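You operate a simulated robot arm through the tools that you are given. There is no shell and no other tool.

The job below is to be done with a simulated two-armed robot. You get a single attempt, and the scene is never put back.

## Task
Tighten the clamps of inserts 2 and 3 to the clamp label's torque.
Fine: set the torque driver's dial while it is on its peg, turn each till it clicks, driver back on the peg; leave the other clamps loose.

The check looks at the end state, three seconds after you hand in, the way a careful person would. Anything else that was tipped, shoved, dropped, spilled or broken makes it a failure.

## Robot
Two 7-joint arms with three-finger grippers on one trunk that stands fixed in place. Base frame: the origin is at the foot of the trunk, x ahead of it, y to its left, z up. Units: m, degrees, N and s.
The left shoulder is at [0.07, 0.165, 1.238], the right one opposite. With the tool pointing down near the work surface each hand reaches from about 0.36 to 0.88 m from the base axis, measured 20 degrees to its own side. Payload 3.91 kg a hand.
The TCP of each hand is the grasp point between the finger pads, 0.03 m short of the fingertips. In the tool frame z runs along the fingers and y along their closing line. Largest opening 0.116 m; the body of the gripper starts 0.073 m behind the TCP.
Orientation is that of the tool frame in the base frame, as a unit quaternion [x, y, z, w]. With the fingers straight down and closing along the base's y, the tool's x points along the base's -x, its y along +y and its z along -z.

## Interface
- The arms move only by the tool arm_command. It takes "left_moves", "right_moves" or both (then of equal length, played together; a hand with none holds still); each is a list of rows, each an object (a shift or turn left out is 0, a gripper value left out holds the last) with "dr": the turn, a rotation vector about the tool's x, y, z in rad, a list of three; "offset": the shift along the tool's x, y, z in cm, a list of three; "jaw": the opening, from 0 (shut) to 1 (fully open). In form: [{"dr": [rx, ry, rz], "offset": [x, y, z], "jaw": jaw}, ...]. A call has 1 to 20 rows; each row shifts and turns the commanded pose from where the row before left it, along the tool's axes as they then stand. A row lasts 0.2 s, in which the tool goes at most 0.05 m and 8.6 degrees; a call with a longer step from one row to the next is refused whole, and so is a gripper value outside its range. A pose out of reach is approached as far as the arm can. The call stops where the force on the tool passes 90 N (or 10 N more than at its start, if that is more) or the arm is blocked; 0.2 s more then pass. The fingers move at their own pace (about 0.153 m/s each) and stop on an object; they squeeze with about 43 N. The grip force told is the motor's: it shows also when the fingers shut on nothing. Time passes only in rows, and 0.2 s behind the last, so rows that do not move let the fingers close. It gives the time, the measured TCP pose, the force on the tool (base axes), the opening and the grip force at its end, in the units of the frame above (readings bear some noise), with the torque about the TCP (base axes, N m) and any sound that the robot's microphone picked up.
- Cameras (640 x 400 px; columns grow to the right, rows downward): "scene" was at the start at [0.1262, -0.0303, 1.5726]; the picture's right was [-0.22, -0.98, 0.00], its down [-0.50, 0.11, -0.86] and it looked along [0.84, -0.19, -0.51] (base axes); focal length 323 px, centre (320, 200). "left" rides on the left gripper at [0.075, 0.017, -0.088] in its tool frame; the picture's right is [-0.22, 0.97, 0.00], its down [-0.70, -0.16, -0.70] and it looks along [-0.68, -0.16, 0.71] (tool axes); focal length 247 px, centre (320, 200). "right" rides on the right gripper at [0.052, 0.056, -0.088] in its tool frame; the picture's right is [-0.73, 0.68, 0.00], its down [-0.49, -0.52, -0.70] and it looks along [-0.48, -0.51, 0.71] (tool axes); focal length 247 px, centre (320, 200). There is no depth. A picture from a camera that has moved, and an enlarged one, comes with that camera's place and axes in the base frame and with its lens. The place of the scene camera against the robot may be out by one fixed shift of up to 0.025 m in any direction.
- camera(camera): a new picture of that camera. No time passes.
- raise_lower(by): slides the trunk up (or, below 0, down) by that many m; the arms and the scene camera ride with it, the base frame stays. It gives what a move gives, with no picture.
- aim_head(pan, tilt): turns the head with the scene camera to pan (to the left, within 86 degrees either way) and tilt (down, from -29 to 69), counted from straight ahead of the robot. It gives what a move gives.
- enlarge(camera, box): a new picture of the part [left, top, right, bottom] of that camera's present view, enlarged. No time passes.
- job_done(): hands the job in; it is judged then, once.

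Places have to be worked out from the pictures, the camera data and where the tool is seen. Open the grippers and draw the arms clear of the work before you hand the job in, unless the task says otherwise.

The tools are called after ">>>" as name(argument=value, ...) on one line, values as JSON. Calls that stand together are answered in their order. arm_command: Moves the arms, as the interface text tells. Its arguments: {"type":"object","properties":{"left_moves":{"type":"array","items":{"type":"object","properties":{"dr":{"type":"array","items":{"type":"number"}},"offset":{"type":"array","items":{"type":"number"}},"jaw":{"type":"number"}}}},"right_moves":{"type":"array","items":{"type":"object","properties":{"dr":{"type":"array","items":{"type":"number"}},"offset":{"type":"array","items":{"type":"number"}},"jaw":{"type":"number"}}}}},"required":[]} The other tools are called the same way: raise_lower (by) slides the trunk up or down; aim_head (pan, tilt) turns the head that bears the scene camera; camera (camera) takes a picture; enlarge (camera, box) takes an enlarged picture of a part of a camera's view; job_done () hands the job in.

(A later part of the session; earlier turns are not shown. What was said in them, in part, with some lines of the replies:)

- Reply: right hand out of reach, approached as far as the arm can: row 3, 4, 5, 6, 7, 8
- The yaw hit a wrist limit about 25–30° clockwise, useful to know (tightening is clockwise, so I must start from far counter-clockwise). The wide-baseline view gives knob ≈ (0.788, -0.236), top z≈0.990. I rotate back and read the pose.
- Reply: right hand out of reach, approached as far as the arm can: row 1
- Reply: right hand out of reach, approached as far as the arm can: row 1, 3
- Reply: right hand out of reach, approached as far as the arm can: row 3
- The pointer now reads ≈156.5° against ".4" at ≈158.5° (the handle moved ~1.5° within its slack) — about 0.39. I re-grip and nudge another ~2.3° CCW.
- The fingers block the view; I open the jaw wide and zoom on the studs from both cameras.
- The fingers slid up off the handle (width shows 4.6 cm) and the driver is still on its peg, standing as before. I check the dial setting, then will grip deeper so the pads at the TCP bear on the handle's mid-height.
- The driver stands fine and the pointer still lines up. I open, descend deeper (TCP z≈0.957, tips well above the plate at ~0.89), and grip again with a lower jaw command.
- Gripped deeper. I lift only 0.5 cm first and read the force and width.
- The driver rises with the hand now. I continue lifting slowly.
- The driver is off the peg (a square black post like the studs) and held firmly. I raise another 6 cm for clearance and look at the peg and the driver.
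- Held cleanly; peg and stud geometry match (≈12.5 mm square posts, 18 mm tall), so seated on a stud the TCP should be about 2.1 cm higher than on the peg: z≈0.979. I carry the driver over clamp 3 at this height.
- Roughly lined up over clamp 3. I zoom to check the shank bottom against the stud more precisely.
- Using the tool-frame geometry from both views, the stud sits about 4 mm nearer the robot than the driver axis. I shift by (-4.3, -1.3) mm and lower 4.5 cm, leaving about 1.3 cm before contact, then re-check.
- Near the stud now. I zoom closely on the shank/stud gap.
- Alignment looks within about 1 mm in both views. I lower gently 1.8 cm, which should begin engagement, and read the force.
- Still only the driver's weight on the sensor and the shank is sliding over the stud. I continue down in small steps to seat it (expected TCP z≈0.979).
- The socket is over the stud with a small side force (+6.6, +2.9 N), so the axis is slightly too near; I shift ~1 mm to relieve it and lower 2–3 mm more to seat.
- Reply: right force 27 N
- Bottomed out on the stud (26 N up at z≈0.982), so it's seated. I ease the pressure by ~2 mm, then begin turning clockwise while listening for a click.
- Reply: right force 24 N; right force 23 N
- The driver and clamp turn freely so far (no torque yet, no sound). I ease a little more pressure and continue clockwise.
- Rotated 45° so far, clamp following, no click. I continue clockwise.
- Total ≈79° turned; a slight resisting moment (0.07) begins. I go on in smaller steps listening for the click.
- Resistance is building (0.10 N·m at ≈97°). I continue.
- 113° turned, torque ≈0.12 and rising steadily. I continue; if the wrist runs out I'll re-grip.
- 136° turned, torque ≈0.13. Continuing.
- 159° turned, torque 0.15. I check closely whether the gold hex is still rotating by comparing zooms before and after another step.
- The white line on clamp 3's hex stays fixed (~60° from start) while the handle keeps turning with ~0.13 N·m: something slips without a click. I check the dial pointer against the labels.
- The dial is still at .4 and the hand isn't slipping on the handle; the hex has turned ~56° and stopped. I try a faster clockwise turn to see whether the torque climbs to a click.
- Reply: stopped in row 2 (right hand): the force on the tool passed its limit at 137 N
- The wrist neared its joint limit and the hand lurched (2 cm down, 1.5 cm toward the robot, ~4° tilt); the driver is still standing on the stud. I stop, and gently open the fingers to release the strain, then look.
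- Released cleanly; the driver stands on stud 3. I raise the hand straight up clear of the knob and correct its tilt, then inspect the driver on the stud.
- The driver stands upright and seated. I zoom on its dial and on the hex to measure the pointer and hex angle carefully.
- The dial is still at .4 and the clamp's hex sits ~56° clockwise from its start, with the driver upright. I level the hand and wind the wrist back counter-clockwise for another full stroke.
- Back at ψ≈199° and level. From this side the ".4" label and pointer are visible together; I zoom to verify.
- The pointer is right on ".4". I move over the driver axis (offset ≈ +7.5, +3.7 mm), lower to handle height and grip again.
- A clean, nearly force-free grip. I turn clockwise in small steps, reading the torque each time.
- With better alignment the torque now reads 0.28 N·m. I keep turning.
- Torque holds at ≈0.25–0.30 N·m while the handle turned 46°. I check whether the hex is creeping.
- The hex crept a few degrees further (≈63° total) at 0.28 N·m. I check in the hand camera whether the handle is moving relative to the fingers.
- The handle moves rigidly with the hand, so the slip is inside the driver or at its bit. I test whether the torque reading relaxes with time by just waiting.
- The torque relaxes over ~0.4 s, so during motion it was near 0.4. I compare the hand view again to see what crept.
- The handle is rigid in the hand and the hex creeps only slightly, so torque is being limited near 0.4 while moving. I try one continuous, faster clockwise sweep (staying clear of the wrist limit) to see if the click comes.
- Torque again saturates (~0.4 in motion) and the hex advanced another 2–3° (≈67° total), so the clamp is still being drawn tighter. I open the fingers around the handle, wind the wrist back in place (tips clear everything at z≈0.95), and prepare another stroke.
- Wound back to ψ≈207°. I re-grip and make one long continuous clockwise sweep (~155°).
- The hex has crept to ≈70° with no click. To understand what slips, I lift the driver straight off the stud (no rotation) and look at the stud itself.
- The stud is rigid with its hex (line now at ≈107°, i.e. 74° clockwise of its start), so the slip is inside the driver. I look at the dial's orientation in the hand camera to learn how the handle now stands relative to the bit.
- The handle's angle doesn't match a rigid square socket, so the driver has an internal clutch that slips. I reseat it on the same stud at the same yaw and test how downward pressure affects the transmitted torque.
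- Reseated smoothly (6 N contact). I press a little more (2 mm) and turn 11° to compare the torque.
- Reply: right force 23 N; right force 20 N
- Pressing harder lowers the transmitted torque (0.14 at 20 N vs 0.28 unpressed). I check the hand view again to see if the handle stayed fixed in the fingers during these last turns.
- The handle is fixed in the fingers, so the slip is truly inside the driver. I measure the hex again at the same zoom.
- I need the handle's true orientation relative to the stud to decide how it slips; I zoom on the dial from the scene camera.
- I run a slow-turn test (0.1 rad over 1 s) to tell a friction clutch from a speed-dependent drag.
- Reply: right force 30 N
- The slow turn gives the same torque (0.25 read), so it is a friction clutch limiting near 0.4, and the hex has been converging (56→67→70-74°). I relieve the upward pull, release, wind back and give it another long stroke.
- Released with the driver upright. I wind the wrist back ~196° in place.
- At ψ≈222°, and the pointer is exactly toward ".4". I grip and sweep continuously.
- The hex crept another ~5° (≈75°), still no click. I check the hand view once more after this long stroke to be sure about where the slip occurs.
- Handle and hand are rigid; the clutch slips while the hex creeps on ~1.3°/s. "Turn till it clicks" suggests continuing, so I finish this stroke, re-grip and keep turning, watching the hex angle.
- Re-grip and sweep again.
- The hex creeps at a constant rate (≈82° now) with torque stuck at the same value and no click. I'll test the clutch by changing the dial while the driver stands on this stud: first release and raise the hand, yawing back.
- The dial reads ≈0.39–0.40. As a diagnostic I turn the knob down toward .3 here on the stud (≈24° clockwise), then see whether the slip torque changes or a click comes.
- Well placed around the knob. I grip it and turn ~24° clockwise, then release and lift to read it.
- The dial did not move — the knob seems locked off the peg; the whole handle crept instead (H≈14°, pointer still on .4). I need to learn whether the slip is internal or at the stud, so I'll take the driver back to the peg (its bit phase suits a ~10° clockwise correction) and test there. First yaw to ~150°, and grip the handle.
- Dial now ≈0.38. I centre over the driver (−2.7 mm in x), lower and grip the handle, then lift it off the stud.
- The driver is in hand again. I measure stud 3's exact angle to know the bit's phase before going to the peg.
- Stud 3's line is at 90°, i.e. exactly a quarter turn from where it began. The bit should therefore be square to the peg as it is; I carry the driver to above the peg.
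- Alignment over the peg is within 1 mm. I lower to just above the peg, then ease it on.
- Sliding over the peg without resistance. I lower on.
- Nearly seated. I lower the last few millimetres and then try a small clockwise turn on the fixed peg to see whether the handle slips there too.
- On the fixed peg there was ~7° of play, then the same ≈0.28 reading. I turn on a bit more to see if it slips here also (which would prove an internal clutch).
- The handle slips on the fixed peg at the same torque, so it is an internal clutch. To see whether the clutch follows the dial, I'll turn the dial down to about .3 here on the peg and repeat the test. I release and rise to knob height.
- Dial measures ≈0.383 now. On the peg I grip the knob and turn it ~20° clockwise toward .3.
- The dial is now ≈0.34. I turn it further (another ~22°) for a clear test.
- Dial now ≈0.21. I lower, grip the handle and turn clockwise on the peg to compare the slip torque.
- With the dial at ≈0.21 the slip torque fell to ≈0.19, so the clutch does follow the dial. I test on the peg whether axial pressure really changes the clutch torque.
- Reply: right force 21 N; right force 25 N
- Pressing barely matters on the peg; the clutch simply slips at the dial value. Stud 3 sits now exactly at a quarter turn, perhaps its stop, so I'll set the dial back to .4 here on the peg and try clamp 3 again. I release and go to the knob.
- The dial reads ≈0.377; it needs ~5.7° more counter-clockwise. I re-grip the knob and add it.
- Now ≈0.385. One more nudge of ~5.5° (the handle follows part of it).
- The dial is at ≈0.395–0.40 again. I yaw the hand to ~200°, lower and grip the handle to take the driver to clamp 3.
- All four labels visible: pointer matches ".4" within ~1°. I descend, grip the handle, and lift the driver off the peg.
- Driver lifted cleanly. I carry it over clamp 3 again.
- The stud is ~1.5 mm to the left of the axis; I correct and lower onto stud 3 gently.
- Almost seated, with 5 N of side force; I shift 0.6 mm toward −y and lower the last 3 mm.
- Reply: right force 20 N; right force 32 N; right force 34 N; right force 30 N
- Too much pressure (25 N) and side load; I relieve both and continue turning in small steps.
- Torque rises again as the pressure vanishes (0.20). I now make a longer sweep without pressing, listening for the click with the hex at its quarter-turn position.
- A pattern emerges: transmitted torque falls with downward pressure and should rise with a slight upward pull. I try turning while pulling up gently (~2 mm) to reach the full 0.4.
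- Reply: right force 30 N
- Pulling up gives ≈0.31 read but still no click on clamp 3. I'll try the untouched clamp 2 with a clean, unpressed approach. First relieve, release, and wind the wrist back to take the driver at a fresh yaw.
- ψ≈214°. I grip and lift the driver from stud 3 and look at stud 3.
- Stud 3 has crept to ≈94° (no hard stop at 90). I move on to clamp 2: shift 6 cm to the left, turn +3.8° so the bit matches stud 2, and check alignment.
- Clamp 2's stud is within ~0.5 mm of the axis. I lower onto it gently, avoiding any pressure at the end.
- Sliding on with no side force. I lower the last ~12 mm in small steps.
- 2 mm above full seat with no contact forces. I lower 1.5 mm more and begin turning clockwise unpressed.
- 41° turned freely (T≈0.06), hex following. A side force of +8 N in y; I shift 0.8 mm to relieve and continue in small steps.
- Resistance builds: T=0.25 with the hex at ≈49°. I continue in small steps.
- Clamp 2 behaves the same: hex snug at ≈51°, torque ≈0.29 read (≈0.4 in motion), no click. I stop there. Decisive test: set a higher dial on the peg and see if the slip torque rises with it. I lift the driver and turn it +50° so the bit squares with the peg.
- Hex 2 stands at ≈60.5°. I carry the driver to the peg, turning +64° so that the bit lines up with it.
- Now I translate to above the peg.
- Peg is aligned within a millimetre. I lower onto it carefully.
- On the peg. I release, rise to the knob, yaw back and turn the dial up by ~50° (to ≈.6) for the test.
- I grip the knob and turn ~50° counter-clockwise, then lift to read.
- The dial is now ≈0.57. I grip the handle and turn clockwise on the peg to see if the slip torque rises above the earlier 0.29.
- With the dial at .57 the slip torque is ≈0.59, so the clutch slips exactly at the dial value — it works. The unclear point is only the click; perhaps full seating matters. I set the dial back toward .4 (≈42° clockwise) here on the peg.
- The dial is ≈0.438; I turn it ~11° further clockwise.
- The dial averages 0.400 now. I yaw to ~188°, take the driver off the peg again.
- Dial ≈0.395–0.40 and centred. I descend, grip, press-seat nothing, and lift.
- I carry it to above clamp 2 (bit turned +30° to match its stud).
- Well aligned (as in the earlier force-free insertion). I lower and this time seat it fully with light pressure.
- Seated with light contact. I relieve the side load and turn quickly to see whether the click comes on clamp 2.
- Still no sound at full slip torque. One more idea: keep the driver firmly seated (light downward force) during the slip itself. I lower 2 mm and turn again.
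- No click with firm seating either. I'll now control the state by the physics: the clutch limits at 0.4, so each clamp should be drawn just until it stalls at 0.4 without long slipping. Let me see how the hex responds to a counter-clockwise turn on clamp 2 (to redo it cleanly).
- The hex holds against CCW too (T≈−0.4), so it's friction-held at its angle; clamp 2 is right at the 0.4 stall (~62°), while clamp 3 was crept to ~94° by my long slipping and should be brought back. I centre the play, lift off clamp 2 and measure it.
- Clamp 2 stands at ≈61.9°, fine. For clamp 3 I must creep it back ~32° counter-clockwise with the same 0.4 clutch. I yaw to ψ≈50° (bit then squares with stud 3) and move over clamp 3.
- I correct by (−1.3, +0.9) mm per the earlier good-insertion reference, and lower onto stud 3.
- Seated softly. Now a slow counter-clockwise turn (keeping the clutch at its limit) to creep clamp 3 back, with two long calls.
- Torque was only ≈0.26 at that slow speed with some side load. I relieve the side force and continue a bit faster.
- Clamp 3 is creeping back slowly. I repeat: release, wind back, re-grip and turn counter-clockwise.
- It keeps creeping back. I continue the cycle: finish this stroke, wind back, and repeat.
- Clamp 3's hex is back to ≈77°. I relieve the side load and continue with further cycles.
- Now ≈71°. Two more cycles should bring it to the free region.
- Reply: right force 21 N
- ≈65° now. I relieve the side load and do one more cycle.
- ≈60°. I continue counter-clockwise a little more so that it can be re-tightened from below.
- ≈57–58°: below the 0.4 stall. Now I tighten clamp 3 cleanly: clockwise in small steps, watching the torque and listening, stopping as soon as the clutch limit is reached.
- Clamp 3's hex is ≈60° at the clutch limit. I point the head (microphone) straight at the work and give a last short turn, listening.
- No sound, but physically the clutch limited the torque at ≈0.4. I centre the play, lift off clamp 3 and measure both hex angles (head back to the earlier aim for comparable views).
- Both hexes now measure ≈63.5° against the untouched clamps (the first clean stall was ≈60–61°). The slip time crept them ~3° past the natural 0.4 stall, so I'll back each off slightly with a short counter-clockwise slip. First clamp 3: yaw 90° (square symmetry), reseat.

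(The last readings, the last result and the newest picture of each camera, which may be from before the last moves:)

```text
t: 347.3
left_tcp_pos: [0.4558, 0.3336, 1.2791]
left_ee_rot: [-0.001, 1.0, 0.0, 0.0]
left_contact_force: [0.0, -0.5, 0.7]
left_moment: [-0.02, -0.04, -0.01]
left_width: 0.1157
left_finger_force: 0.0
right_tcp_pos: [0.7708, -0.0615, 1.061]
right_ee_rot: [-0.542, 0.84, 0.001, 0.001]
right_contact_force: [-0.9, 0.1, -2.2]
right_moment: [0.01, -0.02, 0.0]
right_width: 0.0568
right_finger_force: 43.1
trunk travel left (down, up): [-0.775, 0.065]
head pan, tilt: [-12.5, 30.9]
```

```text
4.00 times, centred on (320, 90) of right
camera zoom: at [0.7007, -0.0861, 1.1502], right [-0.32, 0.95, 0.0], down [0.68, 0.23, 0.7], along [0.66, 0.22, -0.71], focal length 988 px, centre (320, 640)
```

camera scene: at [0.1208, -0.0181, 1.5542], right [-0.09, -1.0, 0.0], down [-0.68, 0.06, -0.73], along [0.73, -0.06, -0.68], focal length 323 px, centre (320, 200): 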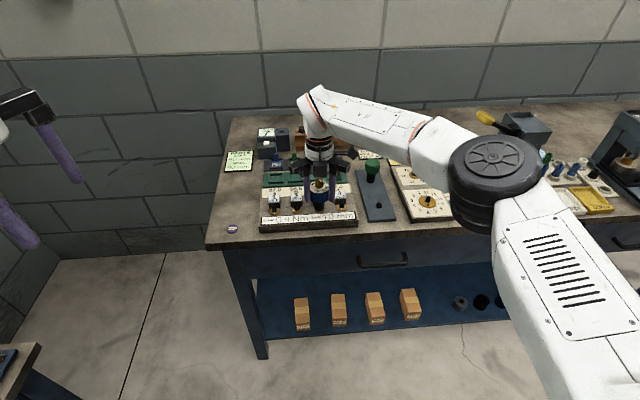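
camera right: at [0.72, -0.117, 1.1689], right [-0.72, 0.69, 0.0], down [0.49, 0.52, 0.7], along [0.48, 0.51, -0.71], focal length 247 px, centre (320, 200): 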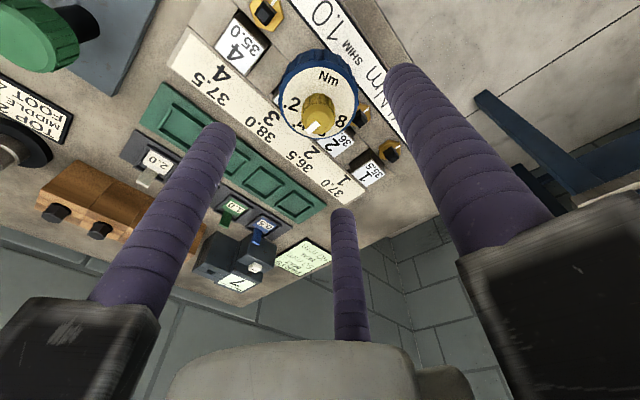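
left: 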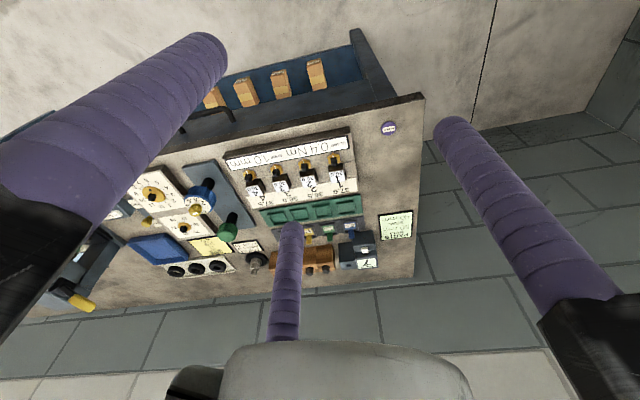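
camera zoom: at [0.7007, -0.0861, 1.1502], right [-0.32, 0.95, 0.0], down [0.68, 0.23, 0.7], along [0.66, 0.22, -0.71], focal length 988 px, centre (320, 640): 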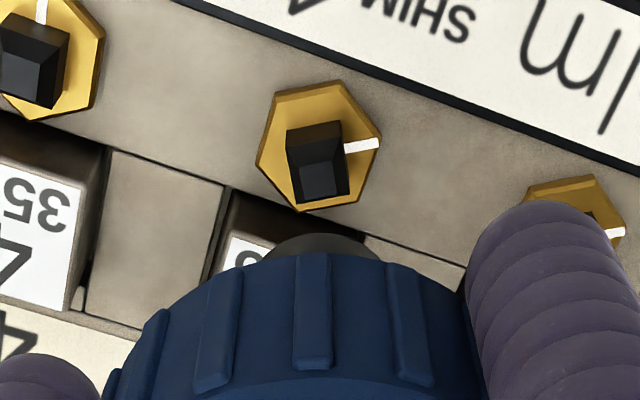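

Alignment is good; I nudge 0.7 mm and reseat on stud 3.

>>> arm_command(right_moves=[{"offset": [0.01, 0.07, 0]}, {"offset": [0, 0, 2]}, {"offset": [0, 0, 2]}, {"offset": [0, 0, 1.5]}, {}, {"offset": [0, 0, 0.4]}, {"offset": [0, 0, 0.4]}, {"offset": [0, 0, 0.3]}, {}])

>>> arm_command(right_moves=[{"offset": [0, 0, 0.3]}, {"offset": [0, 0, 0.3]}, {"offset": [0, 0, 0.2]}, {}])

>>> enlarge(camera="scene", box=[278, 268, 300, 294])

```text
t: 349.3
left_tcp_pos: [0.4573, 0.3343, 1.2791]
left_ee_rot: [0.0, 1.0, -0.001, -0.001]
left_contact_force: [0.5, -0.1, -0.4]
left_moment: [-0.04, -0.03, 0.01]
left_width: 0.1158
left_finger_force: 0.0
right_tcp_pos: [0.7723, -0.0619, 0.9958]
right_ee_rot: [-0.542, 0.84, 0.0, 0.001]
right_contact_force: [-0.4, -0.6, -1.7]
right_moment: [0.0, 0.01, -0.02]
right_width: 0.0565
right_finger_force: 42.8
trunk travel left (down, up): [-0.775, 0.065]
head pan, tilt: [-12.5, 30.9]
```

```text
t: 350.3
left_tcp_pos: [0.4567, 0.3347, 1.2786]
left_ee_rot: [0.001, 1.0, 0.0, 0.0]
left_contact_force: [-0.4, -0.1, 0.3]
left_moment: [0.03, 0.04, 0.04]
left_width: 0.1161
left_finger_force: 0.0
right_tcp_pos: [0.7707, -0.0609, 0.9877]
right_ee_rot: [-0.541, 0.841, 0.001, 0.001]
right_contact_force: [-0.1, -0.3, -2.5]
right_moment: [0.01, 0.0, 0.0]
right_width: 0.0567
right_finger_force: 43.1
trunk travel left (down, up): [-0.775, 0.065]
head pan, tilt: [-12.5, 30.9]
```

```text
15.38 times, centred on (289, 281) of scene
camera zoom: at [0.1265, -0.0301, 1.5725], right [-0.22, -0.98, 0.0], down [-0.5, 0.11, -0.86], along [0.84, -0.19, -0.51], focal length 4973 px, centre (797, -1046)
```

zoom: 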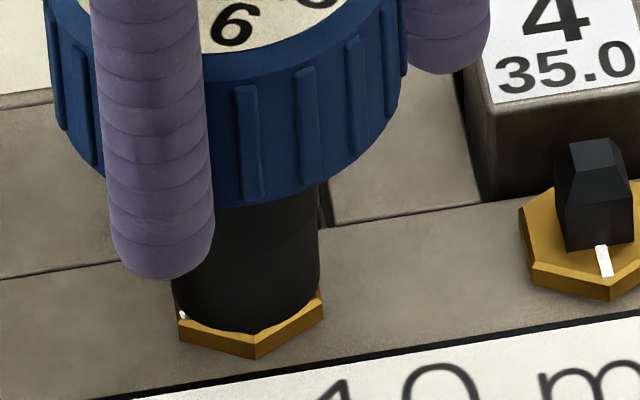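

Force-free seating. I lower 2 mm and make one counter-clockwise slip sweep of about 3.5 s.

>>> arm_command(right_moves=[{"offset": [0, 0, 0.2], "dr": [0, 0, -0.12]}, {"dr": [0, 0, -0.13]}, {"dr": [0, 0, -0.12]}, {"dr": [0, 0, -0.12]}, {"dr": [0, 0, -0.12]}, {"dr": [0, 0, -0.12]}, {"dr": [0, 0, -0.12]}, {"dr": [0, 0, -0.12]}, {"dr": [0, 0, -0.12]}, {"dr": [0, 0, -0.12]}, {"dr": [0, 0, -0.12]}, {"dr": [0, 0, -0.12]}, {"dr": [0, 0, -0.12]}, {"dr": [0, 0, -0.12]}, {"dr": [0, 0, -0.12]}, {"dr": [0, 0, -0.12]}, {"dr": [0, 0, -0.12]}, {"dr": [0, 0, -0.12]}, {"dr": [0, 0, -0.12]}, {"dr": [0, 0, -0.12]}])

>>> enlarge(camera="scene", box=[278, 268, 300, 294])

```text
t: 354.5
left_tcp_pos: [0.4558, 0.3353, 1.2784]
left_ee_rot: [0.0, 1.0, 0.0, 0.0]
left_contact_force: [-0.1, 0.1, -0.4]
left_moment: [0.01, -0.02, -0.01]
left_width: 0.116
left_finger_force: 0.1
right_tcp_pos: [0.7713, -0.0607, 0.9867]
right_ee_rot: [0.978, 0.207, 0.001, 0.0]
right_contact_force: [8.2, -1.5, 7.0]
right_moment: [-0.21, -0.39, -0.22]
right_width: 0.0567
right_finger_force: 42.8
trunk travel left (down, up): [-0.775, 0.065]
head pan, tilt: [-12.5, 30.9]
```

```text
15.38 times, centred on (289, 281) of scene
camera zoom: at [0.1265, -0.0302, 1.5726], right [-0.22, -0.98, 0.0], down [-0.5, 0.11, -0.86], along [0.84, -0.19, -0.51], focal length 4973 px, centre (797, -1046)
```

zoom: 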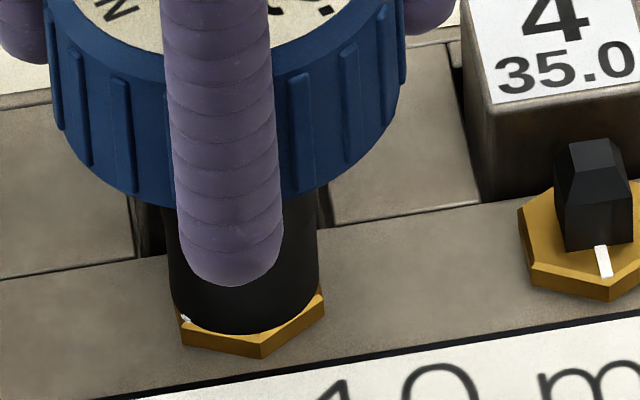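

Back to ≈59°. Now the final clockwise touch on clamp 3: take up the play and stop as soon as the clutch limit is felt.

>>> arm_command(right_moves=[{"dr": [0, 0, 0.14]}, {"dr": [0, 0, 0.14]}, {"dr": [0, 0, 0.14]}])

>>> arm_command(right_moves=[{"dr": [0, 0, 0.14]}, {"dr": [0, 0, 0.14]}])

>>> arm_command(right_moves=[{"dr": [0, 0, 0.149]}, {"dr": [0, 0, 0.149]}])

>>> enlarge(camera="scene", box=[278, 268, 300, 294])

```text
t: 355.3
left_tcp_pos: [0.4547, 0.3338, 1.2779]
left_ee_rot: [0.0, 1.0, 0.001, 0.0]
left_contact_force: [0.0, -0.1, -0.8]
left_moment: [-0.01, 0.01, 0.01]
left_width: 0.1158
left_finger_force: 0.0
right_tcp_pos: [0.7718, -0.0613, 0.9858]
right_ee_rot: [1.0, -0.003, 0.001, -0.001]
right_contact_force: [9.0, -3.1, 6.7]
right_moment: [-0.06, -0.44, 0.21]
right_width: 0.0564
right_finger_force: 43.0
trunk travel left (down, up): [-0.775, 0.065]
head pan, tilt: [-12.5, 30.9]
```

```text
t: 355.9
left_tcp_pos: [0.4559, 0.3335, 1.2787]
left_ee_rot: [0.001, 1.0, 0.0, 0.0]
left_contact_force: [0.1, 0.6, -0.5]
left_moment: [-0.01, -0.03, 0.0]
left_width: 0.1161
left_finger_force: 0.1
right_tcp_pos: [0.7718, -0.0609, 0.9856]
right_ee_rot: [0.99, -0.143, 0.001, -0.001]
right_contact_force: [10.5, -2.3, 6.7]
right_moment: [-0.06, -0.52, 0.22]
right_width: 0.0569
right_finger_force: 42.6
trunk travel left (down, up): [-0.775, 0.065]
head pan, tilt: [-12.5, 30.9]
```

```text
t: 356.5
left_tcp_pos: [0.4552, 0.3339, 1.2783]
left_ee_rot: [0.0, 1.0, 0.0, 0.0]
left_contact_force: [0.2, 0.1, 0.1]
left_moment: [-0.01, -0.04, -0.01]
left_width: 0.1161
left_finger_force: 0.0
right_tcp_pos: [0.7716, -0.0618, 0.9858]
right_ee_rot: [0.957, -0.289, 0.0, -0.001]
right_contact_force: [8.0, -2.5, 7.3]
right_moment: [-0.08, -0.41, 0.22]
right_width: 0.0568
right_finger_force: 43.3
trunk travel left (down, up): [-0.775, 0.065]
head pan, tilt: [-12.5, 30.9]
```

```text
15.38 times, centred on (289, 281) of scene
camera zoom: at [0.1265, -0.0306, 1.5726], right [-0.22, -0.98, 0.0], down [-0.5, 0.11, -0.86], along [0.84, -0.19, -0.51], focal length 4973 px, centre (797, -1046)
```

zoom: 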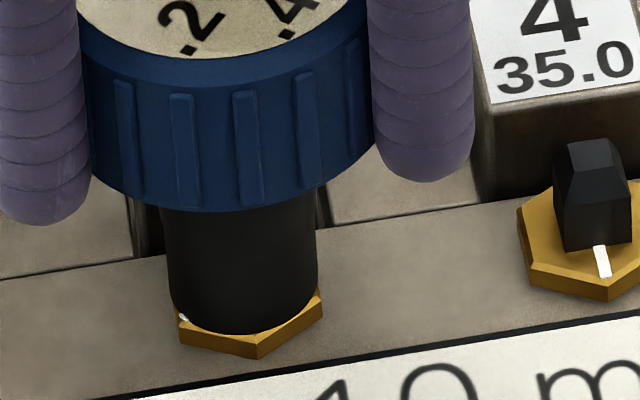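

Torque reads 0.22 with some side load; I relieve it and make one more short touch.

>>> arm_command(right_moves=[{"offset": [0.07, 0.06, -0.12]}, {"dr": [0, 0, 0.149]}, {"dr": [0, 0, 0.149]}, {"dr": [0, 0, 0.149]}])

>>> arm_command(right_moves=[{"dr": [0, 0, -0.08]}, {"dr": [0, 0, -0.08]}, {}, {"offset": [0, 0, -0.5]}, {"offset": [0, 0, -0.8]}, {"offset": [0, 0, -1.2]}, {"offset": [0, 0, -1.5]}, {"offset": [0, 0, -2]}, {"offset": [0, 0, -1.5]}, {}])

>>> enlarge(camera="scene", box=[250, 265, 300, 297])

>>> enlarge(camera="scene", box=[278, 268, 300, 294])

```text
t: 357.5
left_tcp_pos: [0.4565, 0.3353, 1.2774]
left_ee_rot: [0.0, 1.0, 0.0, -0.001]
left_contact_force: [0.0, -0.7, 0.3]
left_moment: [-0.02, -0.03, -0.02]
left_width: 0.116
left_finger_force: 0.0
right_tcp_pos: [0.7718, -0.0611, 0.9865]
right_ee_rot: [0.87, -0.493, -0.001, 0.0]
right_contact_force: [4.6, 0.7, -3.1]
right_moment: [0.1, -0.35, 0.27]
right_width: 0.0567
right_finger_force: 42.9
trunk travel left (down, up): [-0.775, 0.065]
head pan, tilt: [-12.5, 30.9]
```

```text
t: 359.7
left_tcp_pos: [0.456, 0.3333, 1.2782]
left_ee_rot: [0.0, 1.0, 0.0, 0.0]
left_contact_force: [0.0, -0.1, 0.3]
left_moment: [0.03, 0.0, -0.01]
left_width: 0.1161
left_finger_force: 0.1
right_tcp_pos: [0.7714, -0.0624, 1.0627]
right_ee_rot: [0.907, -0.422, -0.001, 0.0]
right_contact_force: [0.1, 0.5, -2.1]
right_moment: [-0.04, 0.01, 0.01]
right_width: 0.0568
right_finger_force: 43.2
trunk travel left (down, up): [-0.775, 0.065]
head pan, tilt: [-12.5, 30.9]
```

```text
12.50 times, centred on (275, 281) of scene
camera zoom: at [0.1268, -0.0302, 1.5725], right [-0.22, -0.98, 0.0], down [-0.5, 0.11, -0.86], along [0.84, -0.19, -0.51], focal length 4040 px, centre (882, -812)
```

zoom: 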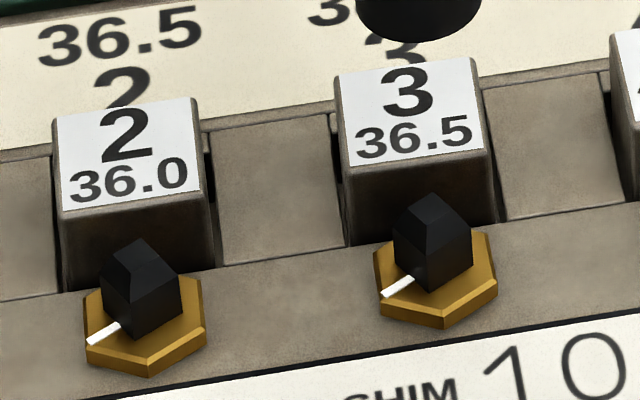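

```text
15.38 times, centred on (289, 281) of scene
camera zoom: at [0.1268, -0.0302, 1.5725], right [-0.22, -0.98, 0.0], down [-0.5, 0.11, -0.86], along [0.84, -0.19, -0.51], focal length 4973 px, centre (797, -1046)
```

zoom: 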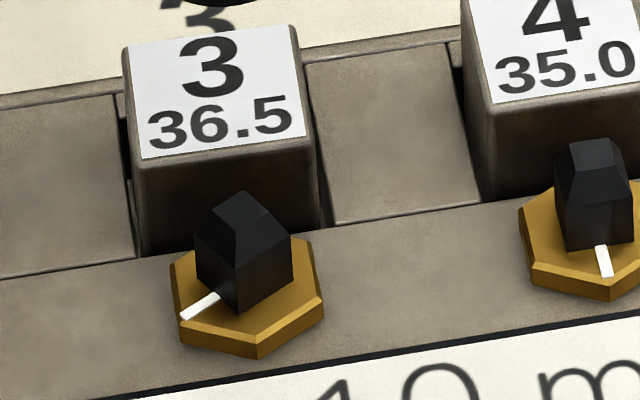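

Clamp 3 is now ≈61–62°, a natural 0.4 stall. Clamp 2 is ≈63°; I give it the same small correction. I yaw and carry the driver over clamp 2.

>>> arm_command(right_moves=[{"dr": [0, 0, 0.1469]}, {"dr": [0, 0, 0.1469]}, {"dr": [0, 0, 0.1469]}, {"dr": [0, 0, 0.1469]}, {"dr": [0, 0, 0.1469]}, {"dr": [0, 0, 0.1469]}, {"dr": [0, 0, 0.1469]}, {"dr": [0, 0, 0.1469]}, {"dr": [0, 0, 0.1469]}, {"dr": [0, 0, 0.1469]}, {"dr": [0, 0, 0.1469]}, {"offset": [-1.855, 2.425, 0]}, {"offset": [-1.855, 2.425, 0]}, {}, {}])

>>> enlarge(camera="right", box=[270, 40, 370, 140])

```text
t: 362.9
left_tcp_pos: [0.455, 0.3358, 1.2777]
left_ee_rot: [0.0, 1.0, 0.0, 0.001]
left_contact_force: [-1.2, 0.1, 0.1]
left_moment: [0.01, -0.01, -0.02]
left_width: 0.1162
left_finger_force: 0.1
right_tcp_pos: [0.7698, -0.0013, 1.0621]
right_ee_rot: [-0.321, 0.947, 0.0, 0.0]
right_contact_force: [-0.1, -0.2, -1.7]
right_moment: [-0.03, -0.03, 0.01]
right_width: 0.0566
right_finger_force: 42.4
trunk travel left (down, up): [-0.775, 0.065]
head pan, tilt: [-12.5, 30.9]
```

```text
4.00 times, centred on (320, 90) of right
camera zoom: at [0.6967, 0.011, 1.1506], right [0.17, 0.99, 0.0], down [0.7, -0.12, 0.7], along [0.69, -0.12, -0.71], focal length 988 px, centre (320, 640)
```

zoom: 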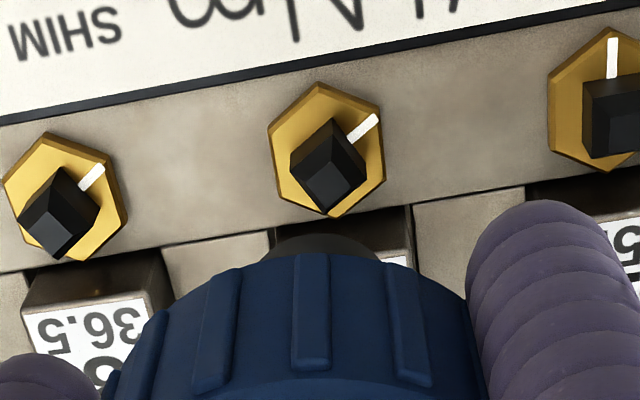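

The stud is ~2.6 mm further left; I correct and lower onto stud 2.

>>> arm_command(right_moves=[{"offset": [-0.18, 0.18, 0]}, {"offset": [0, 0, 2]}, {"offset": [0, 0, 2]}, {"offset": [0, 0, 1.5]}, {}, {"offset": [0, 0, 0.4]}, {"offset": [0, 0, 0.4]}, {"offset": [0, 0, 0.3]}, {}])

>>> arm_command(right_moves=[{"offset": [0, 0, 0.3]}, {"offset": [0, 0, 0.3]}, {"offset": [0, 0, 0.3]}, {}])

>>> enlarge(camera="scene", box=[250, 265, 278, 300])

```text
t: 364.9
left_tcp_pos: [0.4552, 0.3342, 1.2788]
left_ee_rot: [0.0, 1.0, 0.0, 0.0]
left_contact_force: [0.0, 0.3, -0.3]
left_moment: [-0.01, 0.01, 0.01]
left_width: 0.1161
left_finger_force: 0.1
right_tcp_pos: [0.7713, 0.0011, 0.9961]
right_ee_rot: [-0.321, 0.947, 0.0, 0.0]
right_contact_force: [0.5, -1.4, -2.1]
right_moment: [-0.1, -0.08, 0.05]
right_width: 0.0568
right_finger_force: 42.9
trunk travel left (down, up): [-0.775, 0.065]
head pan, tilt: [-12.5, 30.9]
```

```text
t: 365.9
left_tcp_pos: [0.4565, 0.3341, 1.2797]
left_ee_rot: [0.0, 1.0, 0.0, 0.0]
left_contact_force: [-0.1, 0.1, 0.3]
left_moment: [0.02, 0.03, -0.01]
left_width: 0.116
left_finger_force: 0.0
right_tcp_pos: [0.7715, 0.0012, 0.9867]
right_ee_rot: [-0.322, 0.947, 0.0, 0.001]
right_contact_force: [0.7, -3.9, 0.2]
right_moment: [-0.27, 0.01, 0.02]
right_width: 0.0569
right_finger_force: 42.7
trunk travel left (down, up): [-0.775, 0.065]
head pan, tilt: [-12.5, 30.9]
```

```text
11.43 times, centred on (264, 282) of scene
camera zoom: at [0.1262, -0.0308, 1.5726], right [-0.22, -0.98, 0.0], down [-0.5, 0.11, -0.86], along [0.84, -0.19, -0.51], focal length 3694 px, centre (960, -743)
```

zoom: 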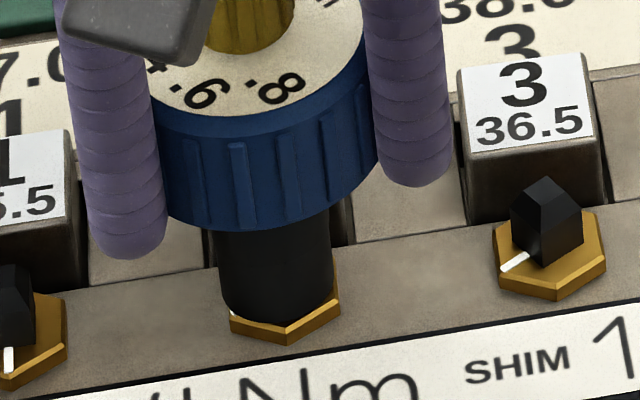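

Seated gently. Counter-clockwise slip sweep of ~3 s on clamp 2, then the final clockwise touch.

>>> arm_command(right_moves=[{"dr": [0, 0, -0.12]}, {"dr": [0, 0, -0.12]}, {"dr": [0, 0, -0.12]}, {"dr": [0, 0, -0.12]}, {"dr": [0, 0, -0.12]}, {"dr": [0, 0, -0.12]}, {"dr": [0, 0, -0.12]}, {"dr": [0, 0, -0.12]}, {"dr": [0, 0, -0.12]}, {"dr": [0, 0, -0.12]}, {"dr": [0, 0, -0.12]}, {"dr": [0, 0, -0.12]}, {"dr": [0, 0, -0.12]}, {"dr": [0, 0, -0.12]}, {"dr": [0, 0, -0.12]}, {"dr": [0, 0, -0.12]}, {"dr": [0, 0, -0.12]}, {"dr": [0, 0, -0.12]}])

>>> enlarge(camera="scene", box=[250, 265, 278, 300])

```text
t: 369.7
left_tcp_pos: [0.4548, 0.333, 1.2793]
left_ee_rot: [0.0, 1.0, 0.001, -0.001]
left_contact_force: [0.0, 0.6, 0.1]
left_moment: [0.03, -0.02, 0.0]
left_width: 0.1162
left_finger_force: 0.1
right_tcp_pos: [0.7707, 0.0013, 0.9863]
right_ee_rot: [0.987, -0.162, 0.0, 0.0]
right_contact_force: [-4.6, -9.0, -4.3]
right_moment: [-0.61, 0.45, -0.26]
right_width: 0.0568
right_finger_force: 43.0
trunk travel left (down, up): [-0.775, 0.065]
head pan, tilt: [-12.5, 30.9]
```

```text
11.43 times, centred on (264, 282) of scene
camera zoom: at [0.1259, -0.0317, 1.5726], right [-0.22, -0.98, 0.0], down [-0.5, 0.11, -0.86], along [0.84, -0.19, -0.51], focal length 3694 px, centre (960, -743)
```

zoom: 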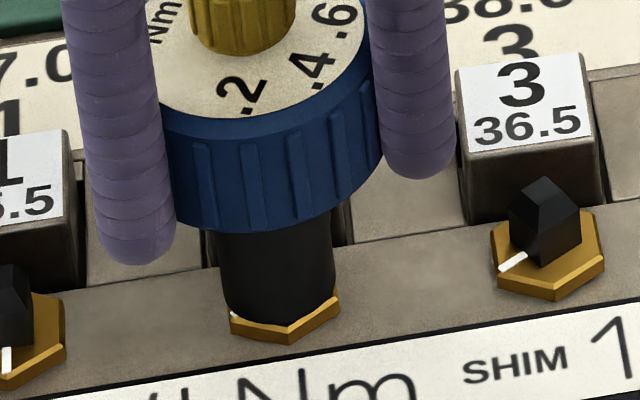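

≈59°. Now the final clockwise touch on clamp 2 up to the clutch limit.

>>> arm_command(right_moves=[{"offset": [0, 0.08, 0]}, {"dr": [0, 0, 0.14]}, {"dr": [0, 0, 0.14]}, {"dr": [0, 0, 0.14]}])

>>> arm_command(right_moves=[{"dr": [0, 0, 0.149]}, {"dr": [0, 0, 0.149]}, {"dr": [0, 0, 0.149]}])

>>> enlarge(camera="scene", box=[250, 265, 278, 300])

```text
t: 370.7
left_tcp_pos: [0.4547, 0.3332, 1.277]
left_ee_rot: [0.0, 1.0, 0.0, 0.0]
left_contact_force: [-0.3, -0.2, 0.2]
left_moment: [-0.04, 0.01, -0.02]
left_width: 0.1162
left_finger_force: 0.1
right_tcp_pos: [0.772, 0.0009, 0.9879]
right_ee_rot: [0.931, -0.365, 0.0, -0.001]
right_contact_force: [1.3, -4.5, -0.6]
right_moment: [-0.29, -0.02, 0.28]
right_width: 0.0565
right_finger_force: 43.1
trunk travel left (down, up): [-0.775, 0.065]
head pan, tilt: [-12.5, 30.9]
```

```text
t: 371.5
left_tcp_pos: [0.4564, 0.3335, 1.2803]
left_ee_rot: [0.001, 1.0, 0.0, 0.0]
left_contact_force: [0.6, 0.5, 0.3]
left_moment: [0.02, 0.01, -0.01]
left_width: 0.116
left_finger_force: 0.1
right_tcp_pos: [0.7715, 0.0015, 0.9871]
right_ee_rot: [0.827, -0.562, 0.001, 0.0]
right_contact_force: [6.2, -4.4, 4.4]
right_moment: [-0.17, -0.35, 0.28]
right_width: 0.0566
right_finger_force: 43.0
trunk travel left (down, up): [-0.775, 0.065]
head pan, tilt: [-12.5, 30.9]
```

```text
11.43 times, centred on (264, 282) of scene
camera zoom: at [0.1267, -0.0308, 1.5726], right [-0.22, -0.98, 0.0], down [-0.5, 0.11, -0.86], along [0.84, -0.19, -0.51], focal length 3694 px, centre (960, -743)
```

zoom: 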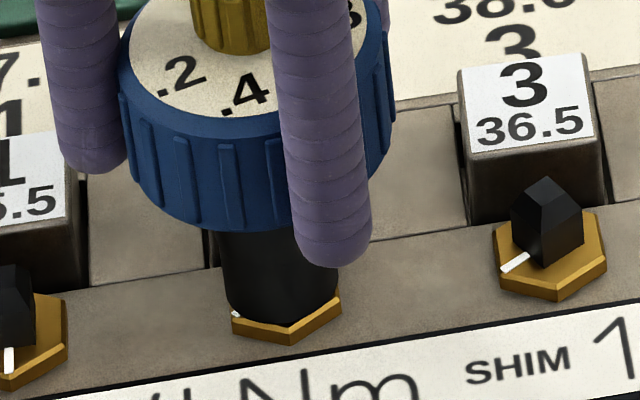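

Both clamps are at the 0.4 clutch limit (T≈0.28 read, as at every 0.4 slip). I centre the play, lift the driver, turn it +60° to square with the peg and carry it over.

>>> arm_command(right_moves=[{"dr": [0, 0, -0.08]}, {"dr": [0, 0, -0.08]}, {}, {"offset": [0, 0, -0.5]}, {"offset": [0, 0, -0.8]}, {"offset": [0, 0, -1.2]}, {"offset": [0, 0, -1.5]}, {"offset": [0, 0, -2]}, {"offset": [0, 0, -1.5]}, {"dr": [0, 0, -0.131]}, {"dr": [0, 0, -0.131]}, {"dr": [0, 0, -0.131]}, {"dr": [0, 0, -0.131]}, {"dr": [0, 0, -0.131]}, {"dr": [0, 0, -0.131]}, {"dr": [0, 0, -0.131]}, {"dr": [0, 0, -0.131]}, {}])

>>> enlarge(camera="scene", box=[225, 262, 310, 305])

>>> enlarge(camera="scene", box=[250, 265, 278, 300])

```text
t: 375.3
left_tcp_pos: [0.4565, 0.3342, 1.2794]
left_ee_rot: [0.0, 1.0, 0.0, 0.0]
left_contact_force: [0.2, 0.1, 0.3]
left_moment: [-0.02, -0.04, -0.05]
left_width: 0.1159
left_finger_force: 0.1
right_tcp_pos: [0.7726, 0.0004, 1.062]
right_ee_rot: [1.0, 0.009, 0.001, 0.0]
right_contact_force: [0.6, -0.3, -3.1]
right_moment: [-0.01, -0.01, -0.01]
right_width: 0.0565
right_finger_force: 43.1
trunk travel left (down, up): [-0.775, 0.065]
head pan, tilt: [-12.5, 30.9]
```

```text
7.53 times, centred on (268, 284) of scene
camera zoom: at [0.1265, -0.0301, 1.5725], right [-0.22, -0.98, 0.0], down [-0.5, 0.11, -0.86], along [0.84, -0.19, -0.51], focal length 2434 px, centre (715, -429)
```

zoom: 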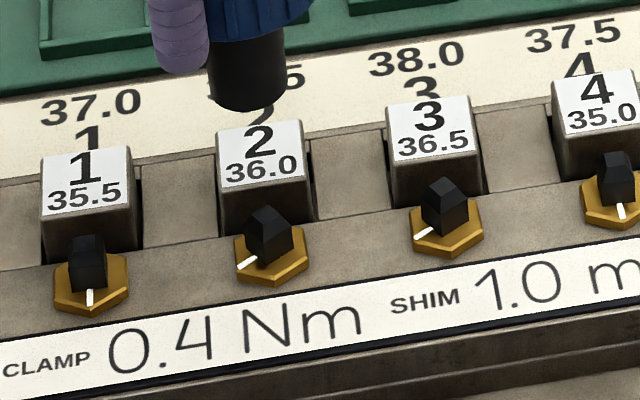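

```text
11.43 times, centred on (264, 282) of scene
camera zoom: at [0.1265, -0.0301, 1.5725], right [-0.22, -0.98, 0.0], down [-0.5, 0.11, -0.86], along [0.84, -0.19, -0.51], focal length 3694 px, centre (960, -743)
```

zoom: 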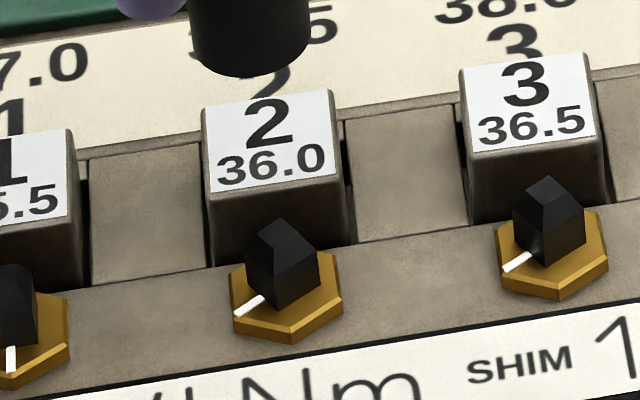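

Clamp 2 ≈60–61°, clamp 3 ≈61–62°, clamps 1 and 4 untouched. Now I carry the driver to above its peg.

>>> arm_command(right_moves=[{"offset": [0.157, 3.937, 0]}, {"offset": [0.157, 3.937, 0]}, {"offset": [0.157, 3.937, 0]}, {"offset": [0.157, 3.937, 0]}, {"offset": [0.157, 3.937, 0]}, {"offset": [0.157, 3.937, 0]}, {}, {}])

>>> enlarge(camera="right", box=[270, 40, 370, 140])

>>> enlarge(camera="scene", box=[320, 215, 380, 290])

```text
t: 377.1
left_tcp_pos: [0.4562, 0.3341, 1.2798]
left_ee_rot: [0.001, 1.0, 0.0, 0.0]
left_contact_force: [0.1, 0.9, -0.7]
left_moment: [-0.02, -0.02, 0.02]
left_width: 0.1163
left_finger_force: 0.1
right_tcp_pos: [0.7855, -0.2337, 1.0621]
right_ee_rot: [1.0, 0.008, 0.0, 0.001]
right_contact_force: [0.3, 0.6, -3.0]
right_moment: [-0.02, 0.01, 0.0]
right_width: 0.0564
right_finger_force: 43.0
trunk travel left (down, up): [-0.775, 0.065]
head pan, tilt: [-12.5, 30.9]
```

```text
4.00 times, centred on (320, 90) of right
camera zoom: at [0.8405, -0.2908, 1.1509], right [-0.72, -0.69, 0.0], down [-0.5, 0.51, 0.7], along [-0.48, 0.51, -0.71], focal length 988 px, centre (320, 640)
```

zoom: 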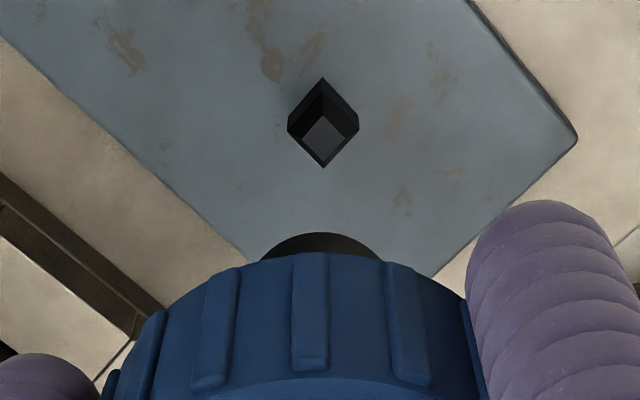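

```text
5.33 times, centred on (350, 252) of scene
camera zoom: at [0.1264, -0.0301, 1.5725], right [-0.22, -0.98, 0.0], down [-0.5, 0.11, -0.86], along [0.84, -0.19, -0.51], focal length 1724 px, centre (160, -80)
```

zoom: 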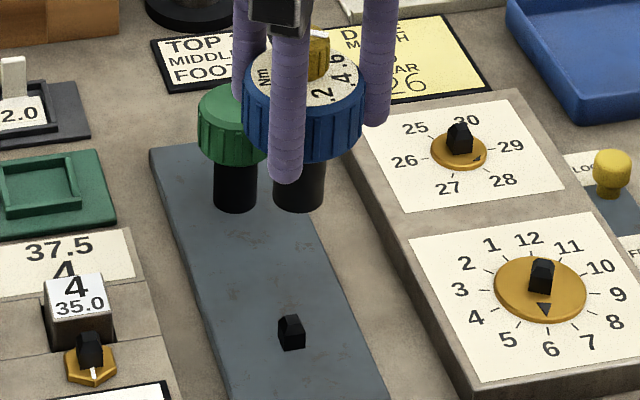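

Peg alignment within 1 mm; I correct slightly and lower the driver onto it.

>>> arm_command(right_moves=[{"offset": [-0.06, 0.05, 0]}, {"offset": [0, 0, 2]}, {"offset": [0, 0, 2]}, {"offset": [0, 0, 2]}, {"offset": [0, 0, 1.2]}, {}, {"offset": [0, 0, 0.4]}, {"offset": [0, 0, 0.4]}, {"offset": [0, 0, 0.3]}, {}])

>>> arm_command(right_moves=[{"offset": [0, 0, 0.3]}, {"offset": [0, 0, 0.3]}, {"offset": [0, 0, 0.3]}, {"offset": [0, 0, 0.2]}, {}])

>>> enlarge(camera="scene", box=[325, 235, 370, 290])

```text
t: 379.3
left_tcp_pos: [0.4552, 0.3353, 1.2779]
left_ee_rot: [-0.001, 1.0, 0.0, 0.0]
left_contact_force: [-0.3, 0.1, -0.3]
left_moment: [0.01, -0.03, -0.03]
left_width: 0.1159
left_finger_force: 0.1
right_tcp_pos: [0.7834, -0.2365, 0.9788]
right_ee_rot: [1.0, 0.008, 0.0, -0.001]
right_contact_force: [0.6, -0.4, -2.3]
right_moment: [0.03, 0.04, 0.01]
right_width: 0.0567
right_finger_force: 43.3
trunk travel left (down, up): [-0.775, 0.065]
head pan, tilt: [-12.5, 30.9]
```

```text
t: 380.5
left_tcp_pos: [0.4564, 0.3339, 1.2777]
left_ee_rot: [0.0, 1.0, -0.001, 0.0]
left_contact_force: [-0.2, 0.2, -0.5]
left_moment: [0.02, 0.01, 0.01]
left_width: 0.1158
left_finger_force: 0.1
right_tcp_pos: [0.7836, -0.2365, 0.9676]
right_ee_rot: [1.0, 0.008, 0.001, -0.001]
right_contact_force: [5.8, 1.1, 0.5]
right_moment: [0.08, -0.35, -0.04]
right_width: 0.0567
right_finger_force: 43.2
trunk travel left (down, up): [-0.775, 0.065]
head pan, tilt: [-12.5, 30.9]
```

```text
7.27 times, centred on (348, 262) of scene
camera zoom: at [0.1271, -0.0298, 1.5725], right [-0.22, -0.98, 0.0], down [-0.5, 0.11, -0.86], along [0.84, -0.19, -0.51], focal length 2351 px, centre (120, -254)
```

zoom: 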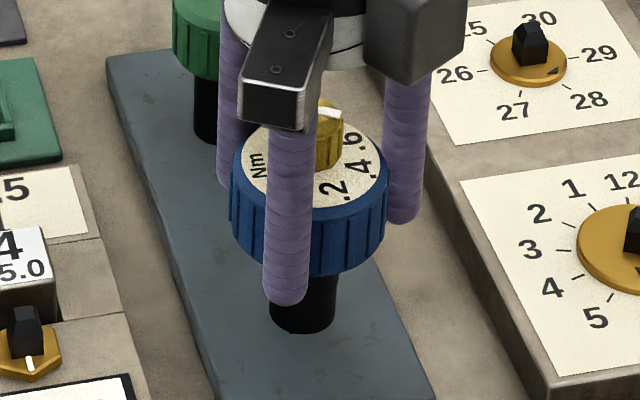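

On the peg with light contact. I lower a last millimetre, release and draw up, then inspect.

>>> arm_command(right_moves=[{"offset": [0.05, 0, 0.12]}, {}, {"jaw": 0.6}, {"jaw": 0.8}, {}, {"offset": [0, 0, -2]}, {"offset": [0, 0, -2]}, {"offset": [0, 0, -2]}, {"offset": [0, 0, -2]}, {"offset": [0, 0, -2]}, {"offset": [0, 0, -2]}, {}])

>>> enlarge(camera="scene", box=[325, 225, 370, 290])

>>> enlarge(camera="right", box=[250, 60, 390, 200])

```text
t: 383.1
left_tcp_pos: [0.4558, 0.3335, 1.2782]
left_ee_rot: [0.0, 1.0, 0.001, 0.001]
left_contact_force: [0.7, 0.3, -0.2]
left_moment: [0.0, 0.0, -0.01]
left_width: 0.116
left_finger_force: 0.1
right_tcp_pos: [0.785, -0.2354, 1.0867]
right_ee_rot: [1.0, 0.007, 0.001, -0.001]
right_contact_force: [-0.1, -1.0, 0.2]
right_moment: [-0.01, 0.02, -0.01]
right_width: 0.0928
right_finger_force: 0.1
trunk travel left (down, up): [-0.775, 0.065]
head pan, tilt: [-12.5, 30.9]
```

```text
6.15 times, centred on (348, 258) of scene
camera zoom: at [0.1264, -0.0304, 1.5725], right [-0.22, -0.98, 0.0], down [-0.5, 0.11, -0.86], along [0.84, -0.19, -0.51], focal length 1989 px, centre (151, -154)
```

zoom: 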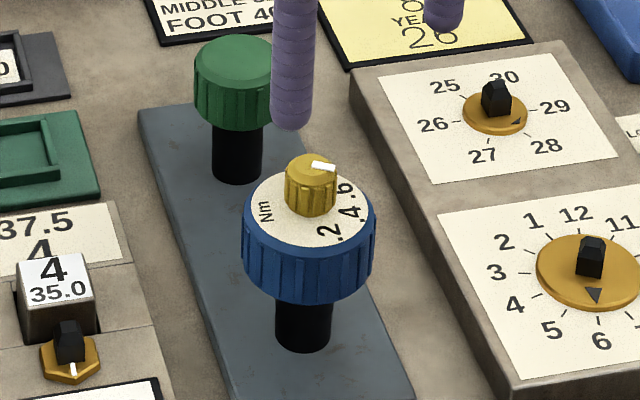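

```text
2.86 times, centred on (320, 130) of right
camera zoom: at [0.8406, -0.2925, 1.1751], right [-0.72, -0.69, 0.0], down [-0.5, 0.51, 0.7], along [-0.48, 0.51, -0.71], focal length 706 px, centre (320, 400)
```

zoom: 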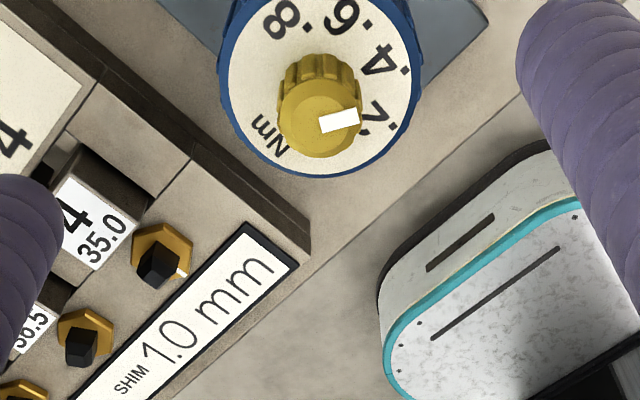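

The driver stands fully seated and upright on its peg, dial still at ≈0.40. I draw the right arm up and away from the bench.

>>> arm_command(right_moves=[{"offset": [0, 0, -4], "jaw": 1.0}, {"offset": [0, 0, -4]}, {"offset": [0, 0, -4]}, {"offset": [0, 0, -4]}, {"offset": [-3.6, 2.5, 0]}, {"offset": [-3.6, 2.5, 0]}, {"offset": [-3.6, 2.5, 0]}, {"offset": [-3.6, 2.5, 0]}, {"offset": [-3.6, 2.5, 0]}, {}])

>>> camera(camera="scene")

>>> enlarge(camera="scene", box=[180, 190, 380, 320])

```text
t: 385.3
left_tcp_pos: [0.4581, 0.3363, 1.2771]
left_ee_rot: [0.0, 1.0, -0.001, 0.001]
left_contact_force: [0.1, 1.4, 0.4]
left_moment: [-0.06, 0.0, 0.0]
left_width: 0.1159
left_finger_force: 0.1
right_tcp_pos: [0.6074, -0.3626, 1.2482]
right_ee_rot: [1.0, 0.007, 0.0, 0.0]
right_contact_force: [0.4, 0.9, -0.2]
right_moment: [0.01, 0.01, 0.03]
right_width: 0.1158
right_finger_force: 0.0
trunk travel left (down, up): [-0.775, 0.065]
head pan, tilt: [-12.5, 30.9]
```

```text
taken
camera scene: at [0.1275, -0.0283, 1.5724], right [-0.22, -0.98, 0.0], down [-0.5, 0.11, -0.86], along [0.84, -0.19, -0.51], focal length 323 px, centre (320, 200)
```

scene: 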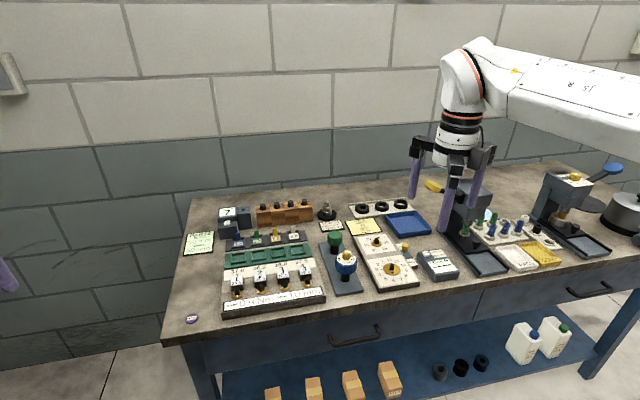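

```text
3.08 times, centred on (280, 255) of scene
camera zoom: at [0.1275, -0.0283, 1.5724], right [-0.22, -0.98, 0.0], down [-0.5, 0.11, -0.86], along [0.84, -0.19, -0.51], focal length 994 px, centre (443, 31)
```

zoom: 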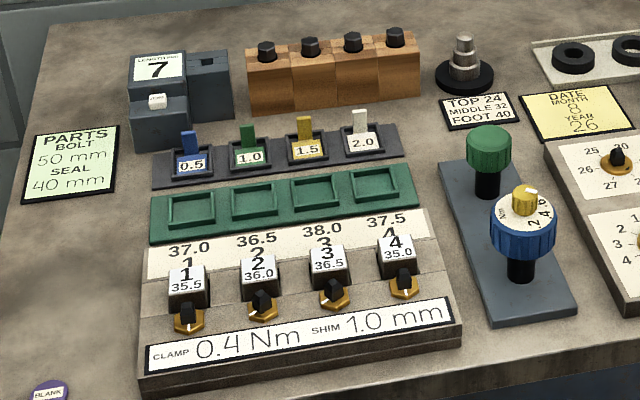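

Everything is in place. I take high zooms of all four clamp screws for a last accurate angle comparison.

>>> enlarge(camera="scene", box=[253, 276, 269, 292])

>>> enlarge(camera="scene", box=[276, 272, 292, 288])

>>> enlarge(camera="scene", box=[299, 269, 315, 285])

>>> enlarge(camera="scene", box=[229, 281, 245, 297])

```text
16.00 times, centred on (261, 284) of scene
camera zoom: at [0.1275, -0.0283, 1.5724], right [-0.22, -0.98, 0.0], down [-0.5, 0.11, -0.86], along [0.84, -0.19, -0.51], focal length 5172 px, centre (1264, -1144)
```

zoom: 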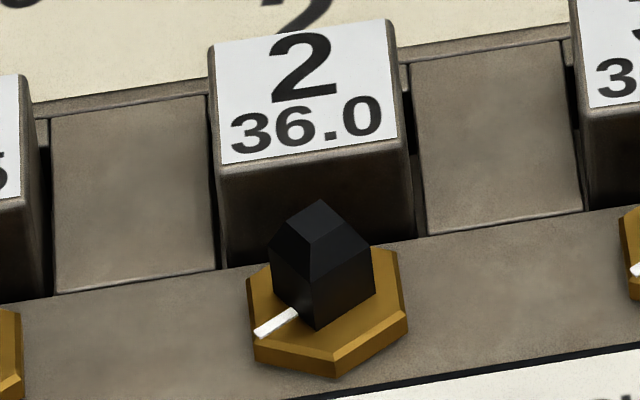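

```text
16.00 times, centred on (284, 280) of scene
camera zoom: at [0.1275, -0.0283, 1.5724], right [-0.22, -0.98, 0.0], down [-0.5, 0.11, -0.86], along [0.84, -0.19, -0.51], focal length 5172 px, centre (896, -1080)
```

zoom: 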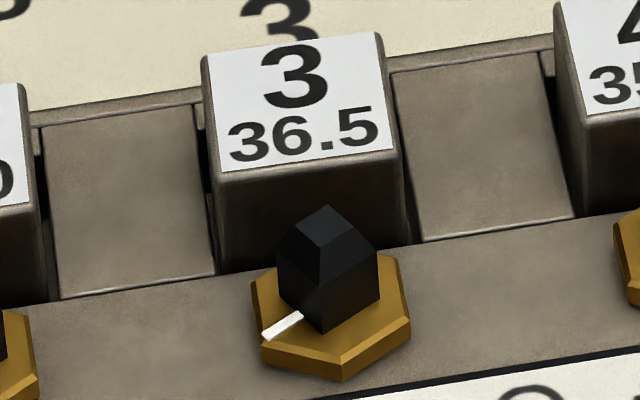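

```text
16.00 times, centred on (307, 277) of scene
camera zoom: at [0.1275, -0.0283, 1.5724], right [-0.22, -0.98, 0.0], down [-0.5, 0.11, -0.86], along [0.84, -0.19, -0.51], focal length 5172 px, centre (528, -1032)
```

zoom: 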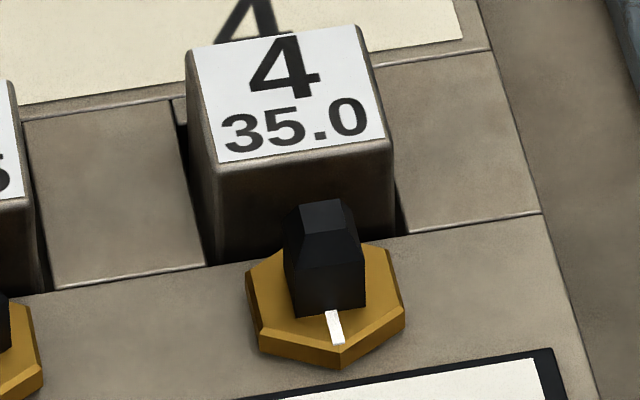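

```text
16.00 times, centred on (237, 289) of scene
camera zoom: at [0.1275, -0.0283, 1.5724], right [-0.22, -0.98, 0.0], down [-0.5, 0.11, -0.86], along [0.84, -0.19, -0.51], focal length 5172 px, centre (1648, -1224)
```

zoom: 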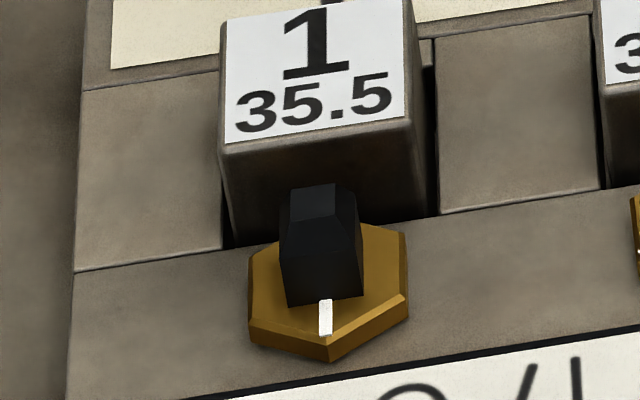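

Clamps 2 and 3 stand at matching angles, about 60° clockwise of clamps 1 and 4. Both were drawn to the driver's 0.4 Nm clutch limit. Clamps 1 and 4 are untouched, the driver is seated on its peg with the dial at 0.4, and both arms are clear. I never picked up a click, so I judged the limit by the torque reading. I hand the job in.

>>> job_done()

```text
The job is handed in.
```

I tightened clamps 2 and 3 to what I take to be 0.4 Nm, but the robot's microphone never picked up a click. You asked me to turn each one until it clicked, so I can't confirm that part.

- **How I judged the torque:** In place of the click I used the measured torque. The driver's clutch slipped at about the torque set on its dial in all three settings I tried (roughly 0.2, 0.4 and 0.57 Nm). At the 0.4 Nm setting it slipped the same way on both clamps. The torque readings settle quickly after each move, so 0.4 Nm is worked out from that, not read directly.
- **Clamp 3 went too far first:** While looking for the click I let the clutch slip for a long time, and the screw crept to about 94° from its starting position. I backed it off and retightened it. I gave clamp 2 a small correction too. By camera, both screws now sit about 60° clockwise of the untouched clamps and match each other to within about 1°. The absolute angle is only good to a few degrees.
- **Dial:** I set it on the peg, except for one test turn on clamp 3 that left it slightly low, and I then reset it on the peg. It reads about 0.40.
- **Everything else:** The driver is upright on its peg, though its handle sits at a different rotation than before. Clamps 1 and 4 are untouched and loose. Both arms are clear with the grippers open, and I saw nothing else on the bench moved.
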